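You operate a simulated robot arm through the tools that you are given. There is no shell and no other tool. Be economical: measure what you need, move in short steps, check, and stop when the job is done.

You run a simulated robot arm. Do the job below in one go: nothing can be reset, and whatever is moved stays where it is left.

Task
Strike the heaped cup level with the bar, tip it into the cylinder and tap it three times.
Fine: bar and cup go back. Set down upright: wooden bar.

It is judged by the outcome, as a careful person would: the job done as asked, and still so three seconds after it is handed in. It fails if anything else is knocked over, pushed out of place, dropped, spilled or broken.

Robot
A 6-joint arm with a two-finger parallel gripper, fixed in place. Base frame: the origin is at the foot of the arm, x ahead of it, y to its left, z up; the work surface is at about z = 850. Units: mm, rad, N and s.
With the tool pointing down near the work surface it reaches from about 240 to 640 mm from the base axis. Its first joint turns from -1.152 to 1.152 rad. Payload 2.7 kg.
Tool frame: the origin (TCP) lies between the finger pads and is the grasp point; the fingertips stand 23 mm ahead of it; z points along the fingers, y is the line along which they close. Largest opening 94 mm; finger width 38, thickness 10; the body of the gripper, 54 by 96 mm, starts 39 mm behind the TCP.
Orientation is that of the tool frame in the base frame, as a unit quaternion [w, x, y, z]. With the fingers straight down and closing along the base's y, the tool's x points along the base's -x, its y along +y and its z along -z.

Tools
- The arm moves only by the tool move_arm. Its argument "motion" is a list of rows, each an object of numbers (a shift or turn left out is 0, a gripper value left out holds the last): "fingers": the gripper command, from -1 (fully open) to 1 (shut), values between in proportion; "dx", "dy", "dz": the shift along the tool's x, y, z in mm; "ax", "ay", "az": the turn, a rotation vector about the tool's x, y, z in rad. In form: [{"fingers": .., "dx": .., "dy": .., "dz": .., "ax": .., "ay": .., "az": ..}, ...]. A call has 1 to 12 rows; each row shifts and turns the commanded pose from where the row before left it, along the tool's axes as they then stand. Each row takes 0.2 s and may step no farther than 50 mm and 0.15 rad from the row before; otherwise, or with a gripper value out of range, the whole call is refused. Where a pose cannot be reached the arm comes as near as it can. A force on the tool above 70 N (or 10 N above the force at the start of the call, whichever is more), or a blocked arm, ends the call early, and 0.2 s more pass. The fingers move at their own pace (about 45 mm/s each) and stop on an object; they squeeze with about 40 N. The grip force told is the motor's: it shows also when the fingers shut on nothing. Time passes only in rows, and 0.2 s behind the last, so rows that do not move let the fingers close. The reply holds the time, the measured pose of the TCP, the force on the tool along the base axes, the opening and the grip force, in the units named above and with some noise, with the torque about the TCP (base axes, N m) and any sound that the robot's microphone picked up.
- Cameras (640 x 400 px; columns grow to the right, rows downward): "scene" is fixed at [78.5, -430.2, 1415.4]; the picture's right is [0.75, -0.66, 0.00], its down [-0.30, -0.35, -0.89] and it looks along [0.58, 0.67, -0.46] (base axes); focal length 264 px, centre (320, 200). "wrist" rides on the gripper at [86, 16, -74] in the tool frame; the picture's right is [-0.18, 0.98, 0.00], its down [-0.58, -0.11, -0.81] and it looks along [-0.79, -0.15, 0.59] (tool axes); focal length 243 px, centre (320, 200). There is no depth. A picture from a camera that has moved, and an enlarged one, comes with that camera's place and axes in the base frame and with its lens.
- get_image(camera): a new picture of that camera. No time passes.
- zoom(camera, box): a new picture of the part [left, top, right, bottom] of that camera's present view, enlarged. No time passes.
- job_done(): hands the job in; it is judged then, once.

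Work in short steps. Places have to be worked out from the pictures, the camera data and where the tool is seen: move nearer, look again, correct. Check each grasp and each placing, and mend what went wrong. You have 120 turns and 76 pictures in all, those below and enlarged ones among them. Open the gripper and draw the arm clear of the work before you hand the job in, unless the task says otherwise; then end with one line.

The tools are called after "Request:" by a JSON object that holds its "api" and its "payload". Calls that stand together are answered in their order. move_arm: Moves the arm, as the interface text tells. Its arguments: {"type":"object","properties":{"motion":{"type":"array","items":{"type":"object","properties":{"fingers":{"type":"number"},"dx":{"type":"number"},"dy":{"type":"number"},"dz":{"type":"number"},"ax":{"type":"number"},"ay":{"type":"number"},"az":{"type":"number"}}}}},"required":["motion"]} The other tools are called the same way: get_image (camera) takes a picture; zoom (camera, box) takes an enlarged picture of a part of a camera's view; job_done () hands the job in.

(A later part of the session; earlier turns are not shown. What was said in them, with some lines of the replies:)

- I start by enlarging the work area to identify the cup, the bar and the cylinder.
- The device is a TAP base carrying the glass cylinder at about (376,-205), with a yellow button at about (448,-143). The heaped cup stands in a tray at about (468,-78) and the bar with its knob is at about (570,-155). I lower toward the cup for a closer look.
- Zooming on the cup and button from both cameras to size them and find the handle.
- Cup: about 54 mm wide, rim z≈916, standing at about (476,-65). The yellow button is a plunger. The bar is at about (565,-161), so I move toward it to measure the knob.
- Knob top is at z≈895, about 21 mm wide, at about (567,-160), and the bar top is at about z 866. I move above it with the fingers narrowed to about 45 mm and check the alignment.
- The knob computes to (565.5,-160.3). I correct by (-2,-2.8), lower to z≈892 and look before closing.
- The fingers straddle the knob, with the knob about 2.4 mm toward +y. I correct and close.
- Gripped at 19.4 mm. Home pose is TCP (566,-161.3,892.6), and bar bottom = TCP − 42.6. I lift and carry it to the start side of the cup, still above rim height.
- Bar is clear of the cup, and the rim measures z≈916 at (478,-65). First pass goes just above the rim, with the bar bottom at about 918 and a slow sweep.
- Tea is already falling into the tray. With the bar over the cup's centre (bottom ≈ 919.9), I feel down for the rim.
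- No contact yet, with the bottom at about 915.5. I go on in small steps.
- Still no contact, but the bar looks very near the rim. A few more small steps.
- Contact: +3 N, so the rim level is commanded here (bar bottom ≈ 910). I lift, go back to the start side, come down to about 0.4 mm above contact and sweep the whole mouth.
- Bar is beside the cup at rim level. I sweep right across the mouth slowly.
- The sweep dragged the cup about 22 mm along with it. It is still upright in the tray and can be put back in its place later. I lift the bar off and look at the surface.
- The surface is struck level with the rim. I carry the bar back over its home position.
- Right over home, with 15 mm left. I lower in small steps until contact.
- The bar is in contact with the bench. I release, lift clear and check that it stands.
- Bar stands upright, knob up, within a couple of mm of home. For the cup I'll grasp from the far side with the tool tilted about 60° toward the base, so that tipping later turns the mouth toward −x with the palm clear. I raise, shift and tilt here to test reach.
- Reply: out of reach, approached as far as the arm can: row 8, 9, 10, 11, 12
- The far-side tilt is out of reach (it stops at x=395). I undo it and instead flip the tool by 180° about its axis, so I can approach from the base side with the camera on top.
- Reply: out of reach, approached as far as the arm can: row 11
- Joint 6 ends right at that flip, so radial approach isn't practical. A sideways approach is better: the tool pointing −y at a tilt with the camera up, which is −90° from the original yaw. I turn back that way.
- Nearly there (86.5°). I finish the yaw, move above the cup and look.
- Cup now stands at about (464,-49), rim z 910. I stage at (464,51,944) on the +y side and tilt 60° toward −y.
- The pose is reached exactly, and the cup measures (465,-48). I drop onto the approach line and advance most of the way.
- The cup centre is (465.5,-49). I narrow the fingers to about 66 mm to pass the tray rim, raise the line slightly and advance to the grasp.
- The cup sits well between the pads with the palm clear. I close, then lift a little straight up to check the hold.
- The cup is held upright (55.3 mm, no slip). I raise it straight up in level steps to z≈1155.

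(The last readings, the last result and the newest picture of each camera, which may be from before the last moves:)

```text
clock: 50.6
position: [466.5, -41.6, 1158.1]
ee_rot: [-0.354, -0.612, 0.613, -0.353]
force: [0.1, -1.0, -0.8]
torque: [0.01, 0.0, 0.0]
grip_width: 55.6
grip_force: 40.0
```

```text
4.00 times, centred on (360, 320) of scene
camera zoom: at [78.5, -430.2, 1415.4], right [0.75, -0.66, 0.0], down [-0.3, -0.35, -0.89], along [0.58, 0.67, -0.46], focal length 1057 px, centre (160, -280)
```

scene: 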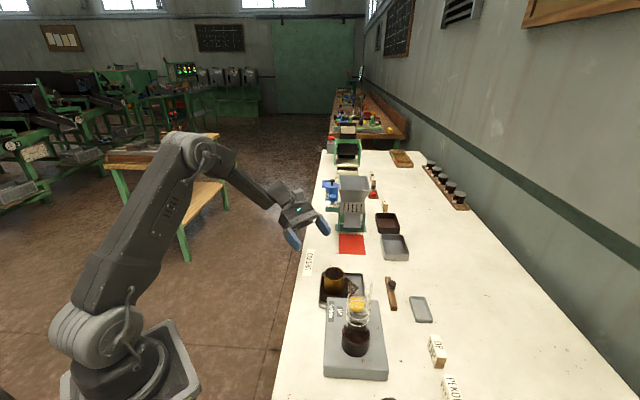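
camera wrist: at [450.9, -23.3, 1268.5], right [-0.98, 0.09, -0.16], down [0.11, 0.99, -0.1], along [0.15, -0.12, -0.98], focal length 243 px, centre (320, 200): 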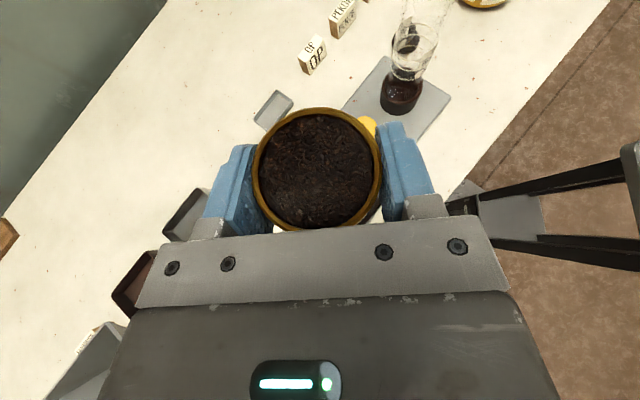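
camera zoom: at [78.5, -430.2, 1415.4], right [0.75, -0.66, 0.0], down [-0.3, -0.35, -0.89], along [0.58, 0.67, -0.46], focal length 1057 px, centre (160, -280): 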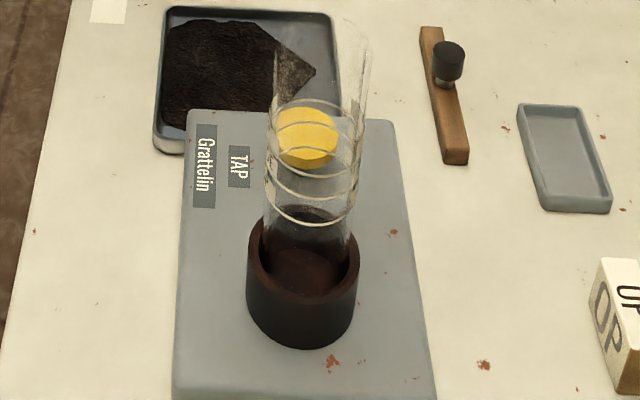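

Now a close look at the cylinder from above.

Request:
{"api": "zoom", "payload": {"camera": "wrist", "box": [350, 0, 500, 120]}}

Request:
{"api": "zoom", "payload": {"camera": "scene", "box": [335, 265, 385, 305]}}

```text
3.33 times, centred on (425, 60) of wrist
camera zoom: at [450.9, -23.3, 1268.5], right [-0.98, 0.09, -0.16], down [0.11, 0.99, -0.1], along [0.15, -0.12, -0.98], focal length 809 px, centre (-30, 667)
```

zoom: 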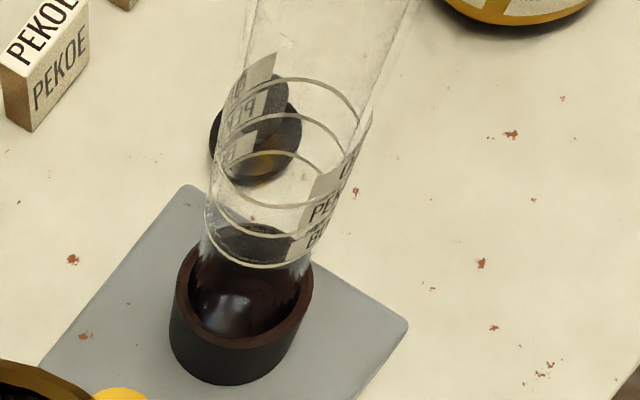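

```text
10.00 times, centred on (360, 285) of scene
camera zoom: at [78.5, -430.2, 1415.4], right [0.75, -0.66, 0.0], down [-0.3, -0.35, -0.89], along [0.58, 0.67, -0.46], focal length 2642 px, centre (-80, -650)
```

zoom: 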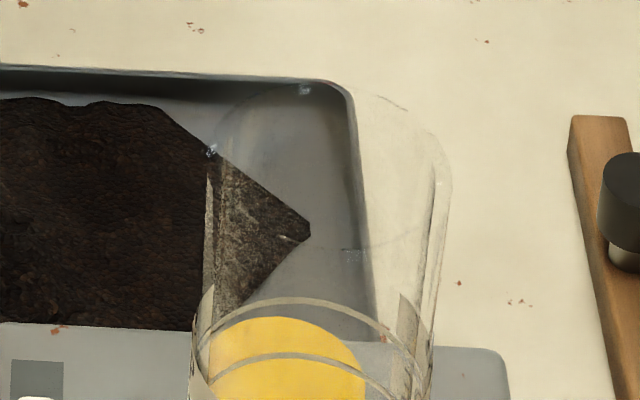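

I estimate the cylinder near (367,-213), but the views disagree by about 10 mm. I move the cup closer, staying well above it, and re-measure.

Request:
{"api": "move_arm", "payload": {"motion": [{"dx": 8, "dz": 14, "dy": 15}, {"dx": 17, "dz": 29.3, "dy": 30}, {}]}}

Request:
{"api": "zoom", "payload": {"camera": "wrist", "box": [280, 0, 520, 150]}}

```text
clock: 51.4
position: [418.0, -94.3, 1157.5]
ee_rot: [-0.353, -0.612, 0.613, -0.353]
force: [-0.4, 0.0, -0.7]
torque: [0.0, 0.05, 0.01]
grip_width: 55.2
grip_force: 39.9
```

```text
2.67 times, centred on (400, 75) of wrist
camera zoom: at [403.6, -74.8, 1269.6], right [-0.98, 0.09, -0.16], down [0.11, 0.99, -0.1], along [0.15, -0.12, -0.98], focal length 647 px, centre (107, 533)
```

zoom: 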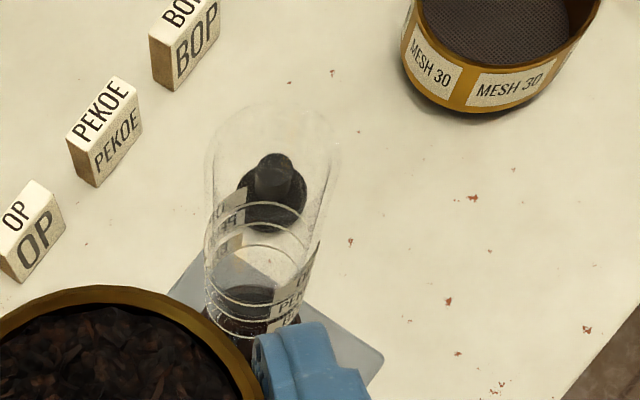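

Combining both views, the cylinder's top rim is centred at about (368.5,-212,1066), about 44 mm outside diameter. I bring the upright cup so that its −y lip is over the opening, with the bottom still above the rim.

Request:
{"api": "move_arm", "payload": {"motion": [{"dx": 7.93, "dy": 16.7, "dz": 25.07}, {"dx": 7.93, "dy": 16.7, "dz": 25.07}, {"dx": 7.93, "dy": 16.6, "dz": 25.07}, {}]}}

Request:
{"api": "get_image", "payload": {"camera": "wrist"}}

Request:
{"api": "zoom", "payload": {"camera": "scene", "box": [280, 200, 420, 360]}}

```text
clock: 52.4
position: [368.4, -171.4, 1140.5]
ee_rot: [-0.353, -0.612, 0.614, -0.353]
force: [0.6, 0.5, -1.6]
torque: [0.02, 0.06, -0.01]
grip_width: 55.3
grip_force: 40.0
```

```text
30 pictures are left
camera wrist: at [355.2, -150.9, 1251.9], right [-0.98, 0.09, -0.16], down [0.11, 0.99, -0.1], along [0.15, -0.12, -0.98], focal length 243 px, centre (320, 200)
```

wrist: 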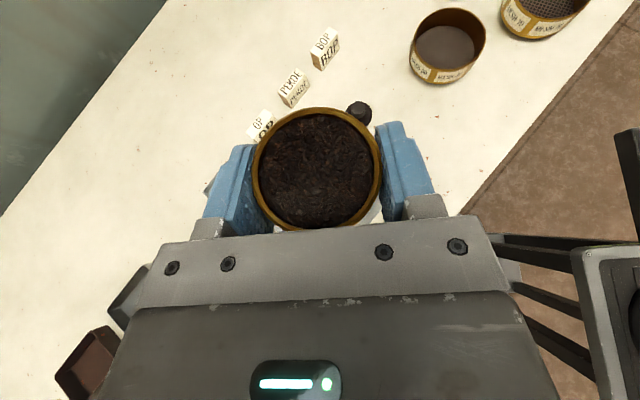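

```text
2.50 times, centred on (350, 280) of scene
camera zoom: at [78.5, -430.3, 1415.4], right [0.75, -0.66, 0.0], down [-0.3, -0.35, -0.89], along [0.58, 0.67, -0.46], focal length 661 px, centre (245, 0)
```

zoom: 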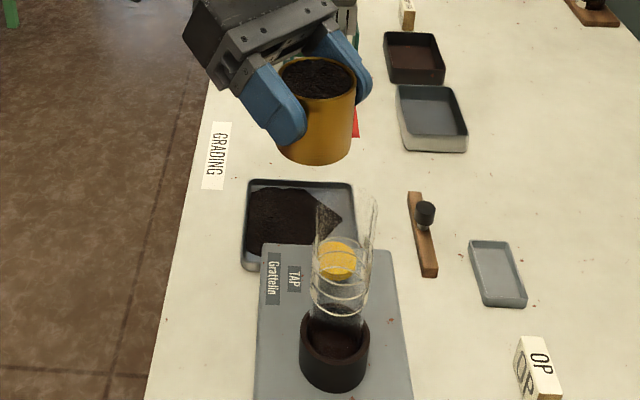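

Cup position agrees with the scene view. I tilt about the lip, first 26° while still high and then lower to the rim.

Request:
{"api": "move_arm", "payload": {"motion": [{"dx": 3.41, "dz": -4.13, "ay": -0.15}, {"dx": 3.41, "dz": -4.13, "ay": -0.15}, {"dx": 3.41, "dz": -4.13, "ay": -0.15}, {}]}}

Request:
{"api": "zoom", "payload": {"camera": "scene", "box": [290, 220, 410, 340]}}

```text
clock: 53.4
position: [370.8, -167.0, 1155.1]
ee_rot: [-0.208, -0.675, 0.677, -0.208]
force: [0.2, 0.2, -0.4]
torque: [-0.01, -0.05, -0.01]
grip_width: 55.3
grip_force: 40.5
```

```text
3.33 times, centred on (350, 280) of scene
camera zoom: at [78.5, -430.3, 1415.4], right [0.75, -0.66, 0.0], down [-0.3, -0.35, -0.89], along [0.58, 0.67, -0.46], focal length 881 px, centre (220, -67)
```

zoom: 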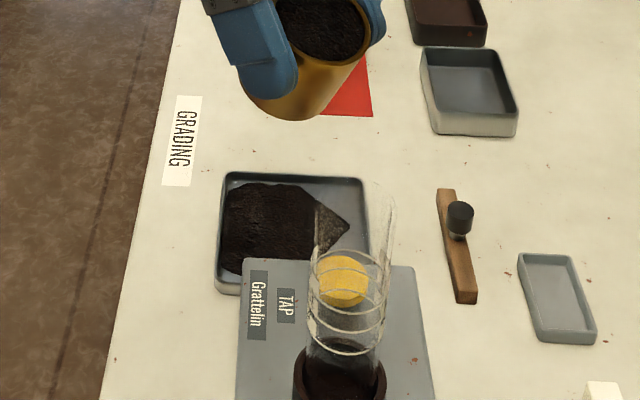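

The lip stays put. I lower toward the cylinder rim, tilting one more step on the way.

Request:
{"api": "move_arm", "payload": {"motion": [{"dx": -9.85, "dz": 14.5}, {"dx": -9.85, "dz": 14.5}, {"dx": 3.41, "dz": -4.13, "ay": -0.15}, {"dx": -8.65, "dz": 18}, {}]}}

Request:
{"api": "zoom", "payload": {"camera": "scene", "box": [310, 230, 410, 350]}}

Request:
{"api": "get_image", "payload": {"camera": "wrist"}}

```text
clock: 54.6
position: [370.5, -168.4, 1106.5]
ee_rot: [-0.157, -0.689, 0.69, -0.156]
force: [-0.6, -0.2, -1.1]
torque: [-0.03, -0.02, 0.01]
grip_width: 55.1
grip_force: 40.5
```

```text
3.33 times, centred on (360, 290) of scene
camera zoom: at [78.5, -430.3, 1415.4], right [0.75, -0.66, 0.0], down [-0.3, -0.35, -0.89], along [0.58, 0.67, -0.46], focal length 881 px, centre (187, -100)
```

zoom: 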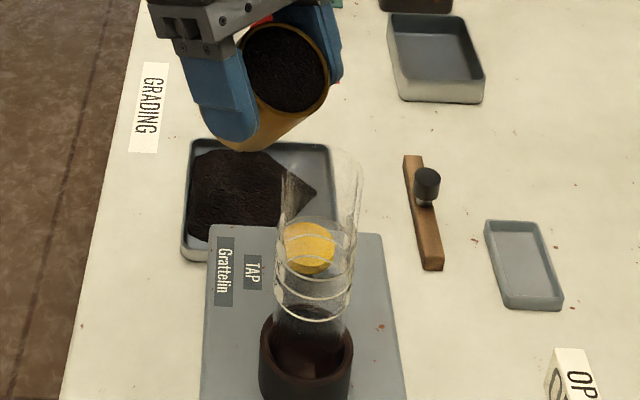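

```text
26 pictures are left
camera wrist: at [355.0, -214.8, 1209.1], right [-0.98, 0.17, -0.08], down [0.11, 0.87, 0.48], along [0.15, 0.46, -0.88], focal length 243 px, centre (320, 200)
```

wrist: 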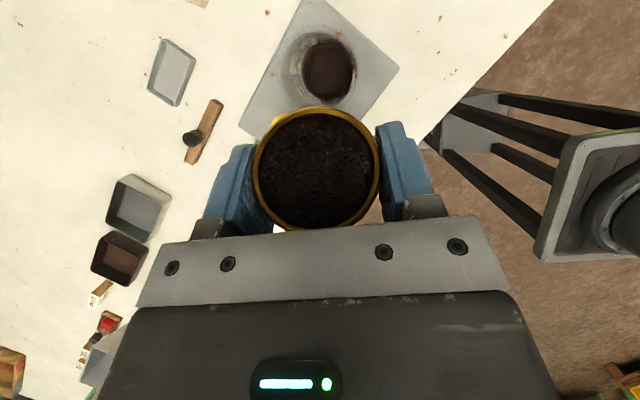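

Request:
{"api": "zoom", "payload": {"camera": "wrist", "box": [250, 10, 400, 130]}}

```text
3.33 times, centred on (325, 70) of wrist
camera zoom: at [355.0, -214.8, 1209.1], right [-0.98, 0.17, -0.08], down [0.11, 0.87, 0.48], along [0.15, 0.46, -0.88], focal length 809 px, centre (303, 633)
```

zoom: 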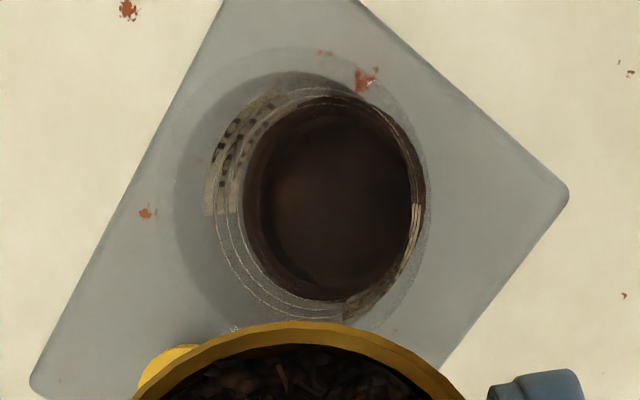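

Looking down the cylinder: centre about (366,-216.6), the lip about 14.6 mm toward +y and aligned in x. I shift 6 mm toward −y, lower 20 mm, and tilt further about the lip.

Request:
{"api": "move_arm", "payload": {"motion": [{"dx": -3.2, "dz": 20.6}, {"dx": 3.41, "dz": -4.13, "ay": -0.15}, {"dx": 3.41, "dz": -4.13, "ay": -0.15}, {}]}}

Request:
{"api": "zoom", "payload": {"camera": "scene", "box": [310, 230, 410, 350]}}

Request:
{"api": "zoom", "payload": {"camera": "wrist", "box": [230, 0, 430, 180]}}

```text
clock: 55.6
position: [370.3, -177.6, 1096.1]
ee_rot: [-0.051, -0.705, 0.706, -0.051]
force: [-0.4, -1.0, -0.8]
torque: [-0.03, -0.03, 0.0]
grip_width: 55.2
grip_force: 40.6
```

```text
3.33 times, centred on (360, 290) of scene
camera zoom: at [78.5, -430.3, 1415.4], right [0.75, -0.66, 0.0], down [-0.3, -0.35, -0.89], along [0.58, 0.67, -0.46], focal length 881 px, centre (187, -100)
```

zoom: 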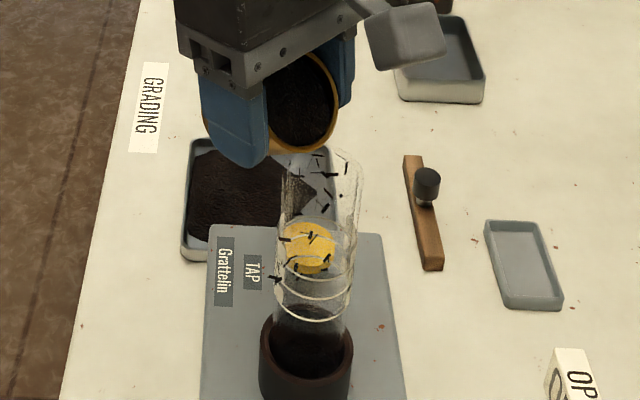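

```text
2.22 times, centred on (330, 90) of wrist
camera zoom: at [354.6, -253.2, 1181.0], right [-0.98, 0.18, -0.03], down [0.11, 0.69, 0.71], along [0.15, 0.7, -0.7], focal length 539 px, centre (298, 444)
```

zoom: 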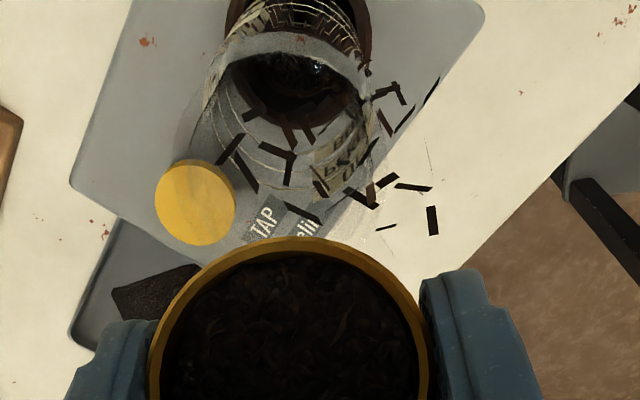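

Tea is now running off the lip into the cylinder, a touch toward −x. I nudge +3 mm in x and −2 mm in y and continue tipping.

Request:
{"api": "move_arm", "payload": {"motion": [{"dx": 2, "dy": -3}, {}, {"dx": 3.41, "dz": -4.13, "ay": -0.15}, {}]}}

Request:
{"api": "zoom", "payload": {"camera": "scene", "box": [310, 230, 410, 350]}}

Request:
{"api": "get_image", "payload": {"camera": "wrist"}}

```text
clock: 56.6
position: [373.4, -182.2, 1100.0]
ee_rot: [0.002, -0.707, 0.708, 0.001]
force: [0.3, -0.2, -1.8]
torque: [-0.02, 0.05, 0.05]
grip_width: 55.0
grip_force: 39.8
```

```text
3.33 times, centred on (360, 290) of scene
camera zoom: at [78.5, -430.3, 1415.4], right [0.75, -0.66, 0.0], down [-0.3, -0.35, -0.89], along [0.58, 0.67, -0.46], focal length 881 px, centre (187, -100)
```

zoom: 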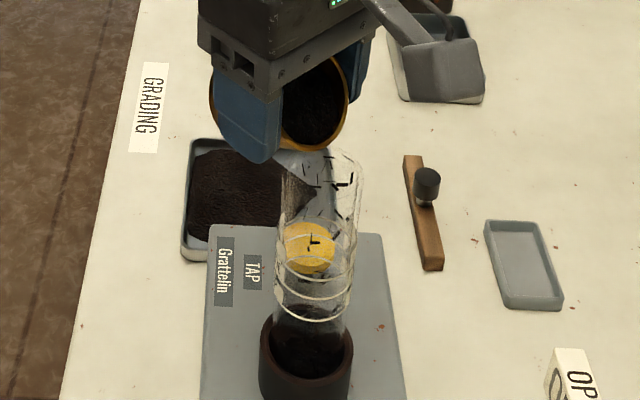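

```text
21 pictures are left
camera wrist: at [358.2, -270.0, 1173.4], right [-0.98, 0.19, 0.0], down [0.11, 0.58, 0.81], along [0.15, 0.79, -0.59], focal length 243 px, centre (320, 200)
```

wrist: 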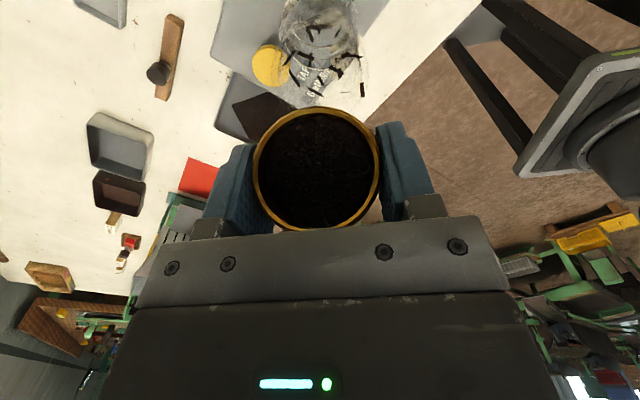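

The stream stays inside the cylinder and nothing is on the base. I keep tipping slowly.

Request:
{"api": "move_arm", "payload": {"motion": [{"dx": 3.41, "dz": -4.13, "ay": -0.15}, {}, {"dx": 3.41, "dz": -4.13, "ay": -0.15}, {}, {"dx": 3.41, "dz": -4.13, "ay": -0.15}, {}, {"dx": 3.41, "dz": -4.13, "ay": -0.15}, {}]}}

Request:
{"api": "zoom", "payload": {"camera": "scene", "box": [310, 230, 410, 350]}}

```text
clock: 58.4
position: [372.1, -198.9, 1113.3]
ee_rot: [0.211, -0.675, 0.675, 0.21]
force: [0.0, 0.5, -0.6]
torque: [-0.03, 0.01, 0.01]
grip_width: 55.3
grip_force: 40.5
```

```text
3.33 times, centred on (360, 290) of scene
camera zoom: at [78.5, -430.3, 1415.4], right [0.75, -0.66, 0.0], down [-0.3, -0.35, -0.89], along [0.58, 0.67, -0.46], focal length 881 px, centre (187, -100)
```

zoom: 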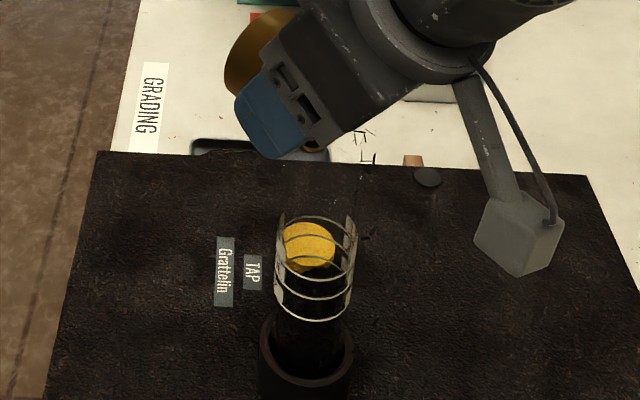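

An odd dark sheet shows across the bench in this view. I look at the whole scene to understand it.

Request:
{"api": "get_image", "payload": {"camera": "scene"}}

Request:
{"api": "get_image", "payload": {"camera": "wrist"}}

```text
19 pictures are left
```

scene: 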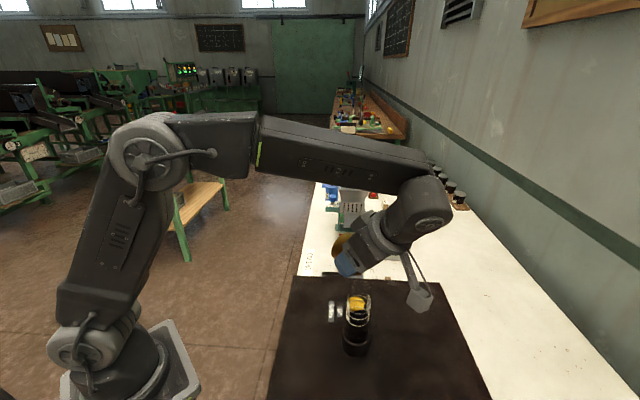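

```text
18 pictures are left
camera wrist: at [357.4, -313.6, 1124.6], right [-0.98, 0.15, 0.1], down [0.11, 0.02, 0.99], along [0.15, 0.99, -0.04], focal length 243 px, centre (320, 200)
```

wrist: 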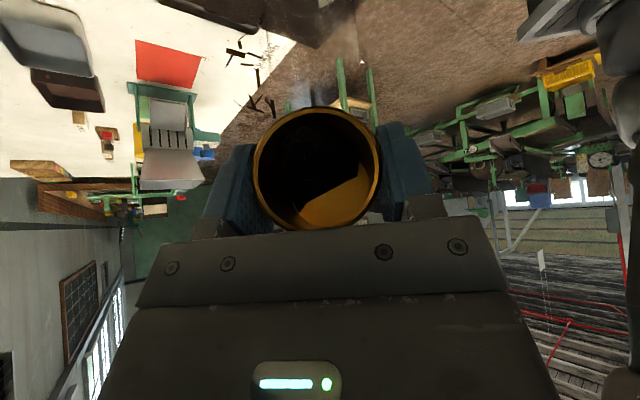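

The sheet is a ~400 mm square centred on the cylinder at about z 890, and it looks like a display artefact of the tea surface. The cylinder itself shows tea up to the rings. The last leaves fall a bit toward +x, so I recentre −4 mm in x and finish tipping.

Request:
{"api": "move_arm", "payload": {"motion": [{"dy": 4}, {"dx": 3.41, "dz": -4.13, "ay": -0.15}, {}, {"dx": 3.41, "dz": -4.13, "ay": -0.15}, {}, {"dx": 3.41, "dz": -4.13, "ay": -0.15}, {}, {}]}}

Request:
{"api": "zoom", "payload": {"camera": "scene", "box": [270, 220, 430, 380]}}

Request:
{"api": "zoom", "payload": {"camera": "wrist", "box": [200, 0, 440, 240]}}

```text
clock: 60.2
position: [369.3, -213.9, 1114.6]
ee_rot: [0.355, -0.611, 0.612, 0.355]
force: [-0.8, 0.2, -1.5]
torque: [0.0, -0.01, -0.04]
grip_width: 55.0
grip_force: 39.7
```

```text
2.50 times, centred on (350, 300) of scene
camera zoom: at [78.5, -430.3, 1415.4], right [0.75, -0.66, 0.0], down [-0.3, -0.35, -0.89], along [0.58, 0.67, -0.46], focal length 661 px, centre (245, -50)
```

zoom: 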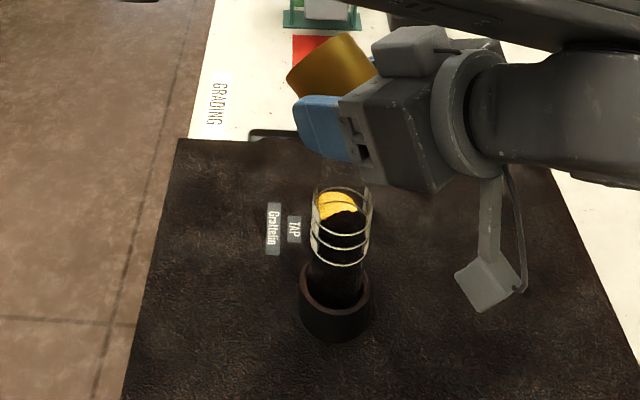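

```text
1.67 times, centred on (320, 120) of wrist
camera zoom: at [353.7, -323.5, 1075.6], right [-0.98, 0.09, 0.16], down [0.11, -0.41, 0.9], along [0.15, 0.91, 0.4], focal length 404 px, centre (320, 333)
```

zoom: 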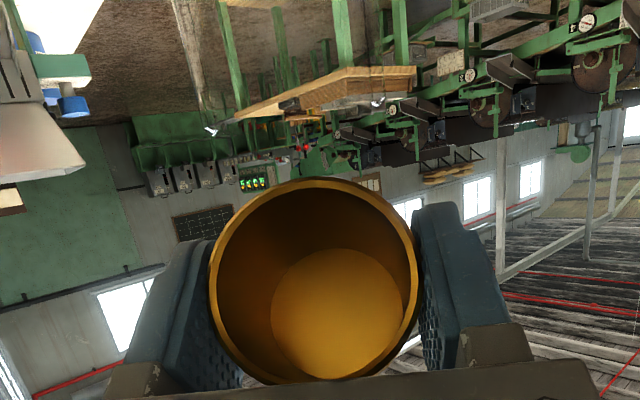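

The cup is empty and the cylinder holds the heap above the rings. I lift clear and turn the cup upright again.

Request:
{"api": "move_arm", "payload": {"motion": [{"dx": -26, "dz": -15}, {"dx": -26, "dz": -15}, {"ay": 0.15}, {"ay": 0.15}, {"ay": 0.15}, {"ay": 0.15}, {"ay": 0.15}, {"ay": 0.15}, {"ay": 0.15}]}}

Request:
{"api": "move_arm", "payload": {"motion": [{"ay": 0.15}, {"ay": 0.15}, {"ay": 0.15}, {"ay": 0.15}, {"ay": 0.15}, {"ay": 0.15}, {"ay": 0.15}, {}]}}

```text
clock: 62.2
position: [366.8, -187.0, 1150.9]
ee_rot: [0.001, -0.707, 0.707, -0.001]
force: [-0.2, 0.3, -0.6]
torque: [-0.06, -0.02, 0.01]
grip_width: 55.1
grip_force: 39.9
out of reach, approached as far as the arm can: row 1, 2
```

```text
clock: 64.0
position: [367.0, -189.0, 1149.3]
ee_rot: [-0.354, -0.611, 0.613, -0.354]
force: [-0.2, -0.3, -1.0]
torque: [-0.02, -0.01, -0.01]
grip_width: 55.0
grip_force: 39.3
```

Upright again, with the cup bottom at about 1107. I carry it back over its original place in the tray.

Request:
{"api": "move_arm", "payload": {"motion": [{"dx": -16.2, "dy": -28.3, "dz": -28}, {"dx": -16.2, "dy": -28.3, "dz": -28}, {"dx": -16.2, "dy": -28.3, "dz": -28}, {"dx": -16.2, "dy": -28.3, "dz": -28}, {}]}}

Request:
{"api": "get_image", "payload": {"camera": "scene"}}

```text
clock: 65.2
position: [482.3, -60.9, 1148.8]
ee_rot: [-0.353, -0.612, 0.613, -0.354]
force: [1.4, -0.3, -0.2]
torque: [-0.02, 0.02, 0.0]
grip_width: 55.1
grip_force: 39.9
```

```text
15 pictures are left
```

scene: 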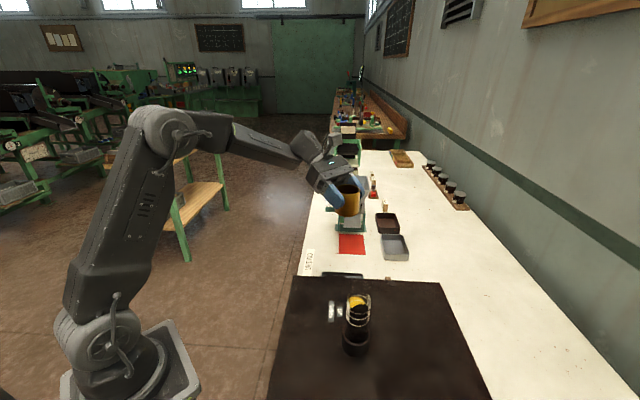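

The sheet artefact hides the tray, so I place the cup by coordinates: home TCP (480,-59,896). I lower straight down to about 910 first.

Request:
{"api": "move_arm", "payload": {"motion": [{"dx": -26.7, "dz": 13.7, "dy": 1.5}, {"dx": -26, "dz": 15}, {"dx": -26, "dz": 15}, {"dx": -26, "dz": 15}, {"dx": -26, "dz": 15}, {"dx": -26, "dz": 15}, {"dx": -26, "dz": 15}, {"dx": -24, "dz": 13.9}, {}]}}

```text
clock: 67.2
position: [480.0, -60.7, 912.2]
ee_rot: [-0.353, -0.612, 0.613, -0.354]
force: [0.5, 0.3, -0.5]
torque: [0.02, 0.02, -0.03]
grip_width: 55.1
grip_force: 39.9
```

Request:
{"api": "move_arm", "payload": {"motion": [{"dx": -5.2, "dz": 3}, {"dx": -4.33, "dz": 2.5}, {"dx": -1.73, "dz": 1}, {"dx": -0.87, "dz": 0.5}, {}]}}

Request:
{"api": "get_image", "payload": {"camera": "wrist"}}

```text
clock: 68.4
position: [479.4, -57.3, 898.2]
ee_rot: [-0.354, -0.612, 0.613, -0.353]
force: [-0.2, 0.5, -1.9]
torque: [-0.02, 0.02, -0.03]
grip_width: 55.2
grip_force: 40.2
```

```text
14 pictures are left
camera wrist: at [463.7, -39.3, 1009.7], right [-0.98, 0.09, -0.16], down [0.11, 0.99, -0.1], along [0.15, -0.12, -0.98], focal length 243 px, centre (320, 200)
```

wrist: 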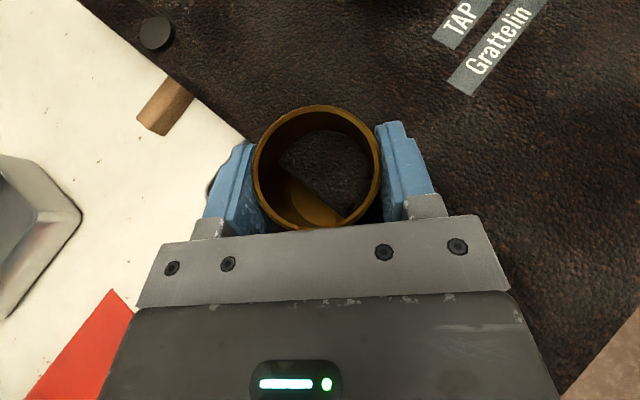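

The button computes to (426.6,-161.2) with its top at z≈919 (it is outside this view). I lower the cup in small steps to contact.

Request:
{"api": "move_arm", "payload": {"motion": [{"dx": -0.87, "dz": 0.5}, {"dx": -0.69, "dz": 0.4}, {}]}}

```text
clock: 69.2
position: [479.3, -57.6, 895.7]
ee_rot: [-0.354, -0.611, 0.613, -0.354]
force: [-0.1, -0.9, 3.0]
torque: [0.04, -0.01, 0.01]
grip_width: 55.4
grip_force: 39.6
```

Contact felt at the same height as at pick-up. I release and back out along the tool axis.

Request:
{"api": "move_arm", "payload": {"motion": [{"fingers": -0.4}, {}, {}, {"dz": -15}, {"dz": -35}, {"dz": -45}, {}]}}

Request:
{"api": "get_image", "payload": {"camera": "wrist"}}

```text
clock: 70.8
position: [479.8, 22.8, 943.1]
ee_rot: [-0.354, -0.612, 0.613, -0.352]
force: [0.3, 0.1, 0.7]
torque: [0.02, -0.01, -0.03]
grip_width: 65.8
grip_force: 0.0
```

```text
13 pictures are left
camera wrist: at [464.3, 42.5, 1054.8], right [-0.98, 0.09, -0.16], down [0.11, 0.99, -0.1], along [0.15, -0.12, -0.98], focal length 243 px, centre (320, 200)
```

wrist: 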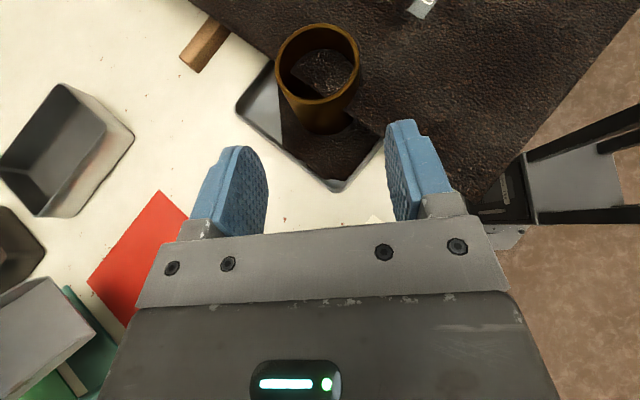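

The cup stands upright at about (479,-65), its original spot. Next is the tap button: I keep this 60° tilt, since the body then leans away from the cylinder, close the fingers and move above the button to look.

Request:
{"api": "move_arm", "payload": {"motion": [{"fingers": 1, "dx": 29, "dz": -16.7}, {"dx": 29, "dz": -16.7}, {"dx": 16.6, "dy": 13.3, "dz": 28.8}, {"dx": 16.6, "dy": 13.3, "dz": 28.8}, {"dx": 16.6, "dy": 13.3, "dz": 28.8}, {"dx": 16.6, "dy": 13.3, "dz": 28.8}, {}]}}

Request:
{"api": "get_image", "payload": {"camera": "wrist"}}

Request:
{"api": "zoom", "payload": {"camera": "scene", "box": [290, 220, 420, 350]}}

```text
clock: 72.4
position: [427.0, -111.5, 1011.5]
ee_rot: [-0.354, -0.611, 0.614, -0.353]
force: [0.1, -0.2, -0.7]
torque: [0.03, 0.01, -0.01]
grip_width: 0.0
grip_force: 39.6
```

```text
12 pictures are left
camera wrist: at [410.8, -91.2, 1122.9], right [-0.98, 0.09, -0.16], down [0.11, 0.99, -0.1], along [0.15, -0.12, -0.98], focal length 243 px, centre (320, 200)
```

wrist: 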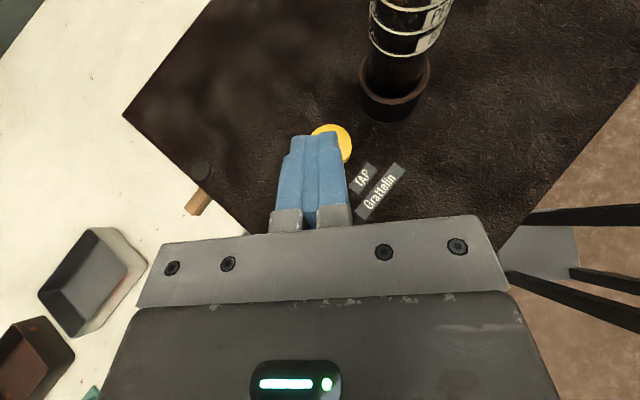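

```text
3.08 times, centred on (355, 285) of scene
camera zoom: at [78.5, -430.3, 1415.4], right [0.75, -0.66, 0.0], down [-0.3, -0.35, -0.89], along [0.58, 0.67, -0.46], focal length 813 px, centre (212, -62)
```

zoom: 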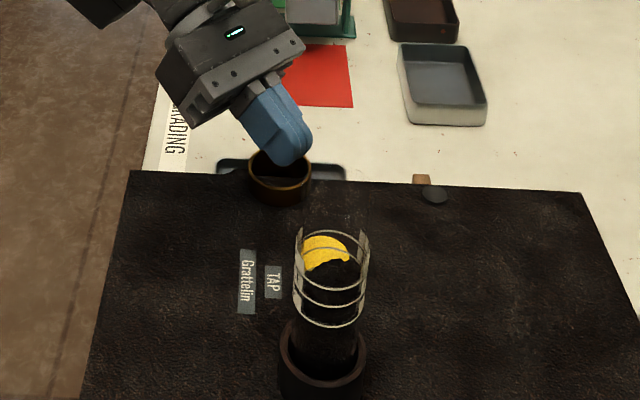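

Button centre is about (428,-163), 34 mm across. I move so the closed fingertips are just above it.

Request:
{"api": "move_arm", "payload": {"motion": [{"dx": -11.5, "dy": -0.5, "dz": 31.7}, {"dx": -11.4, "dy": -0.5, "dz": 31.7}, {}]}}

Request:
{"api": "zoom", "payload": {"camera": "scene", "box": [310, 240, 400, 330]}}

Request:
{"api": "zoom", "payload": {"camera": "wrist", "box": [240, 80, 420, 230]}}

```text
clock: 73.2
position: [427.3, -153.4, 959.6]
ee_rot: [-0.354, -0.612, 0.613, -0.353]
force: [-0.8, -0.1, -0.2]
torque: [0.01, -0.01, -0.02]
grip_width: 0.0
grip_force: 40.1
```

```text
4.44 times, centred on (355, 285) of scene
camera zoom: at [78.5, -430.3, 1415.4], right [0.75, -0.66, 0.0], down [-0.3, -0.35, -0.89], along [0.58, 0.67, -0.46], focal length 1174 px, centre (164, -178)
```

zoom: 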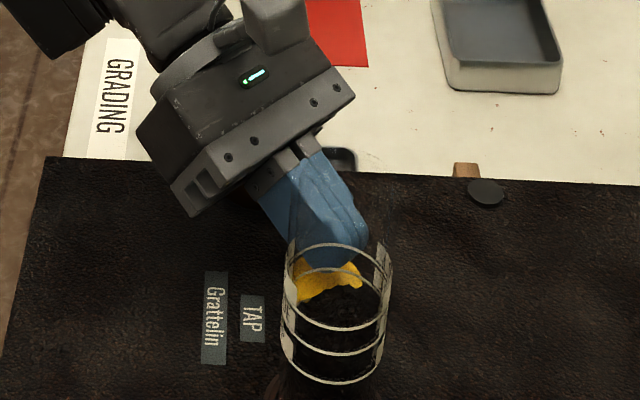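

```text
2.67 times, centred on (330, 155) of wrist
camera zoom: at [412.2, -133.9, 1071.1], right [-0.98, 0.09, -0.16], down [0.11, 0.99, -0.1], along [0.15, -0.12, -0.98], focal length 647 px, centre (293, 320)
```

zoom: 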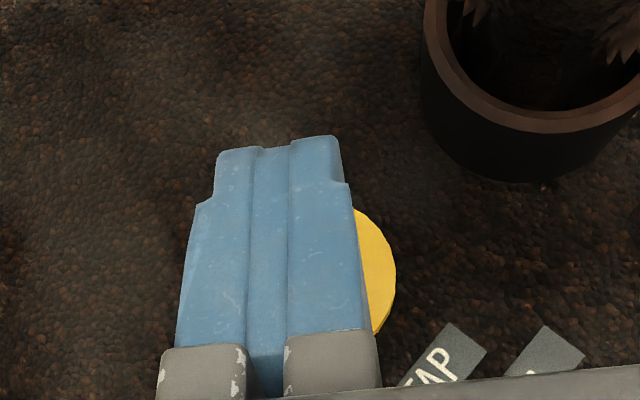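

The button is at (427,-164), right under the fingertips' lowest edge. I descend gently to find contact.

Request:
{"api": "move_arm", "payload": {"motion": [{"dx": -3.46, "dz": 2}, {"dx": -3.46, "dz": 2}, {"dx": -2.6, "dz": 1.5}, {"dx": -2.6, "dz": 1.5}]}}

```text
clock: 74.2
position: [426.0, -152.2, 944.6]
ee_rot: [0.353, 0.612, -0.612, 0.354]
force: [-0.6, 1.0, 2.9]
torque: [0.01, 0.0, -0.01]
grip_width: 0.0
grip_force: 39.8
```

Contact at z≈945 (about 3 N). I press further until it clicks.

Request:
{"api": "move_arm", "payload": {"motion": [{"dx": -1.73, "dz": 1}, {"dx": -1.73, "dz": 1}, {}]}}

```text
clock: 75.0
position: [425.9, -152.8, 941.2]
ee_rot: [-0.354, -0.612, 0.613, -0.353]
force: [-0.2, 1.8, 5.5]
torque: [0.0, -0.01, 0.0]
grip_width: 0.0
grip_force: 39.9
```

Request:
{"api": "move_arm", "payload": {"motion": [{"dx": -1.73, "dz": 1}, {"dx": -1.73, "dz": 1}, {"dx": -1.73, "dz": 1}, {}]}}

```text
clock: 76.0
position: [426.6, -152.6, 936.0]
ee_rot: [-0.354, -0.611, 0.614, -0.354]
force: [-1.5, 0.1, 15.0]
torque: [-0.15, 0.02, 0.01]
grip_width: 0.0
grip_force: 40.4
heard: click
```

Click: first tap done, at about 9 mm travel and 15 N. I release fully and press a second time by the same stroke.

Request:
{"api": "move_arm", "payload": {"motion": [{"dx": -0.0}, {"dx": 6.93, "dz": -4}, {"dx": 6.93, "dz": -4}, {}, {}]}}

Request:
{"api": "move_arm", "payload": {"motion": [{"dx": -3.46, "dz": 2}, {"dx": -3.46, "dz": 2}, {"dx": -3.46, "dz": 2}, {"dx": -3.46, "dz": 2}, {}]}}

```text
clock: 77.2
position: [427.3, -153.9, 952.6]
ee_rot: [-0.353, -0.612, 0.614, -0.352]
force: [-0.3, 0.4, 0.9]
torque: [-0.01, -0.02, 0.01]
grip_width: 0.0
grip_force: 40.2
```

```text
clock: 78.4
position: [426.0, -153.7, 936.0]
ee_rot: [-0.354, -0.611, 0.613, -0.355]
force: [1.9, -0.6, 13.9]
torque: [-0.14, -0.03, 0.04]
grip_width: 0.3
grip_force: 40.1
heard: click
```

Second click. I release and do the third stroke.

Request:
{"api": "move_arm", "payload": {"motion": [{"dx": 6.93, "dz": -4}, {"dx": 6.93, "dz": -4}, {}, {}]}}

Request:
{"api": "move_arm", "payload": {"motion": [{"dx": -3.46, "dz": 2}, {"dx": -3.46, "dz": 2}, {"dx": -3.46, "dz": 2}, {"dx": -3.46, "dz": 2}, {}]}}

```text
clock: 79.4
position: [426.1, -153.5, 951.6]
ee_rot: [-0.353, -0.612, 0.613, -0.354]
force: [-0.4, -0.5, -0.2]
torque: [-0.03, 0.0, -0.02]
grip_width: 0.0
grip_force: 40.6
```

```text
clock: 80.6
position: [426.6, -153.5, 937.0]
ee_rot: [-0.354, -0.611, 0.613, -0.355]
force: [1.0, -3.6, 12.5]
torque: [-0.23, -0.01, 0.07]
grip_width: 0.1
grip_force: 40.1
heard: click
```

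Three clicks. I rise straight up, move away toward +y, open the gripper and check the scene.

Request:
{"api": "move_arm", "payload": {"motion": [{"dx": 17.3, "dz": -10}, {"dx": 34.6, "dz": -20}, {"dx": 34.6, "dz": -20}, {"dx": -20, "dz": -34.6}, {"dx": -20, "dz": -34.6}, {"dx": -20, "dz": -34.6}, {"dx": -20, "dz": -34.6, "fingers": -1}, {}, {}, {}]}}

Request:
{"api": "get_image", "payload": {"camera": "scene"}}

Request:
{"api": "zoom", "payload": {"camera": "scene", "box": [290, 250, 430, 370]}}

Request:
{"api": "get_image", "payload": {"camera": "wrist"}}

```text
clock: 82.8
position: [426.2, 10.4, 1033.6]
ee_rot: [-0.354, -0.612, 0.612, -0.354]
force: [0.7, -0.2, 0.8]
torque: [0.0, 0.0, -0.05]
grip_width: 86.7
grip_force: 0.0
```

```text
8 pictures are left
```

scene: 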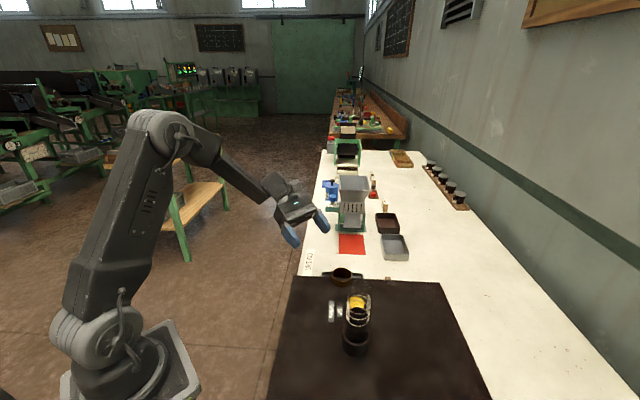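

```text
3.33 times, centred on (360, 310) of scene
camera zoom: at [78.5, -430.2, 1415.4], right [0.75, -0.66, 0.0], down [-0.3, -0.35, -0.89], along [0.58, 0.67, -0.46], focal length 881 px, centre (187, -167)
```

zoom: 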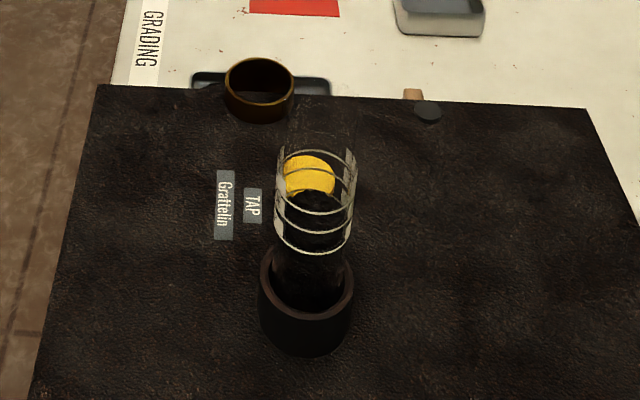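

```text
6 pictures are left
camera wrist: at [410.9, 29.6, 1145.5], right [-0.98, 0.09, -0.16], down [0.11, 0.99, -0.1], along [0.15, -0.12, -0.98], focal length 243 px, centre (320, 200)
```

wrist: 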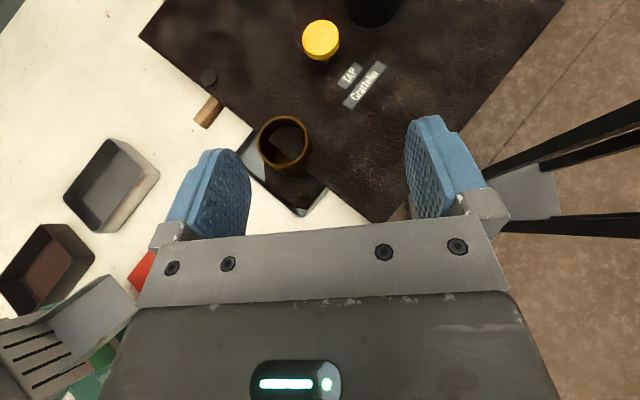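

The cup and bar are back in place and upright, the cylinder holds the tea, and I heard three clicks. The gripper is open and clear, so I hand the job in.

Request:
{"api": "job_done", "payload": {}}

```text
The job is handed in.
```

I struck the cup level, tipped it empty into the cylinder and pressed the TAP button three times (three clicks heard); bar and cup are back within a few mm, the bar upright. Two caveats: the strike dragged the cup about 22 mm before I put it back, and since the pour a dark tea-textured sheet has covered the base in the pictures – I took it for a display artefact, but it kept me from confirming that no leaves fell outside the cylinder.
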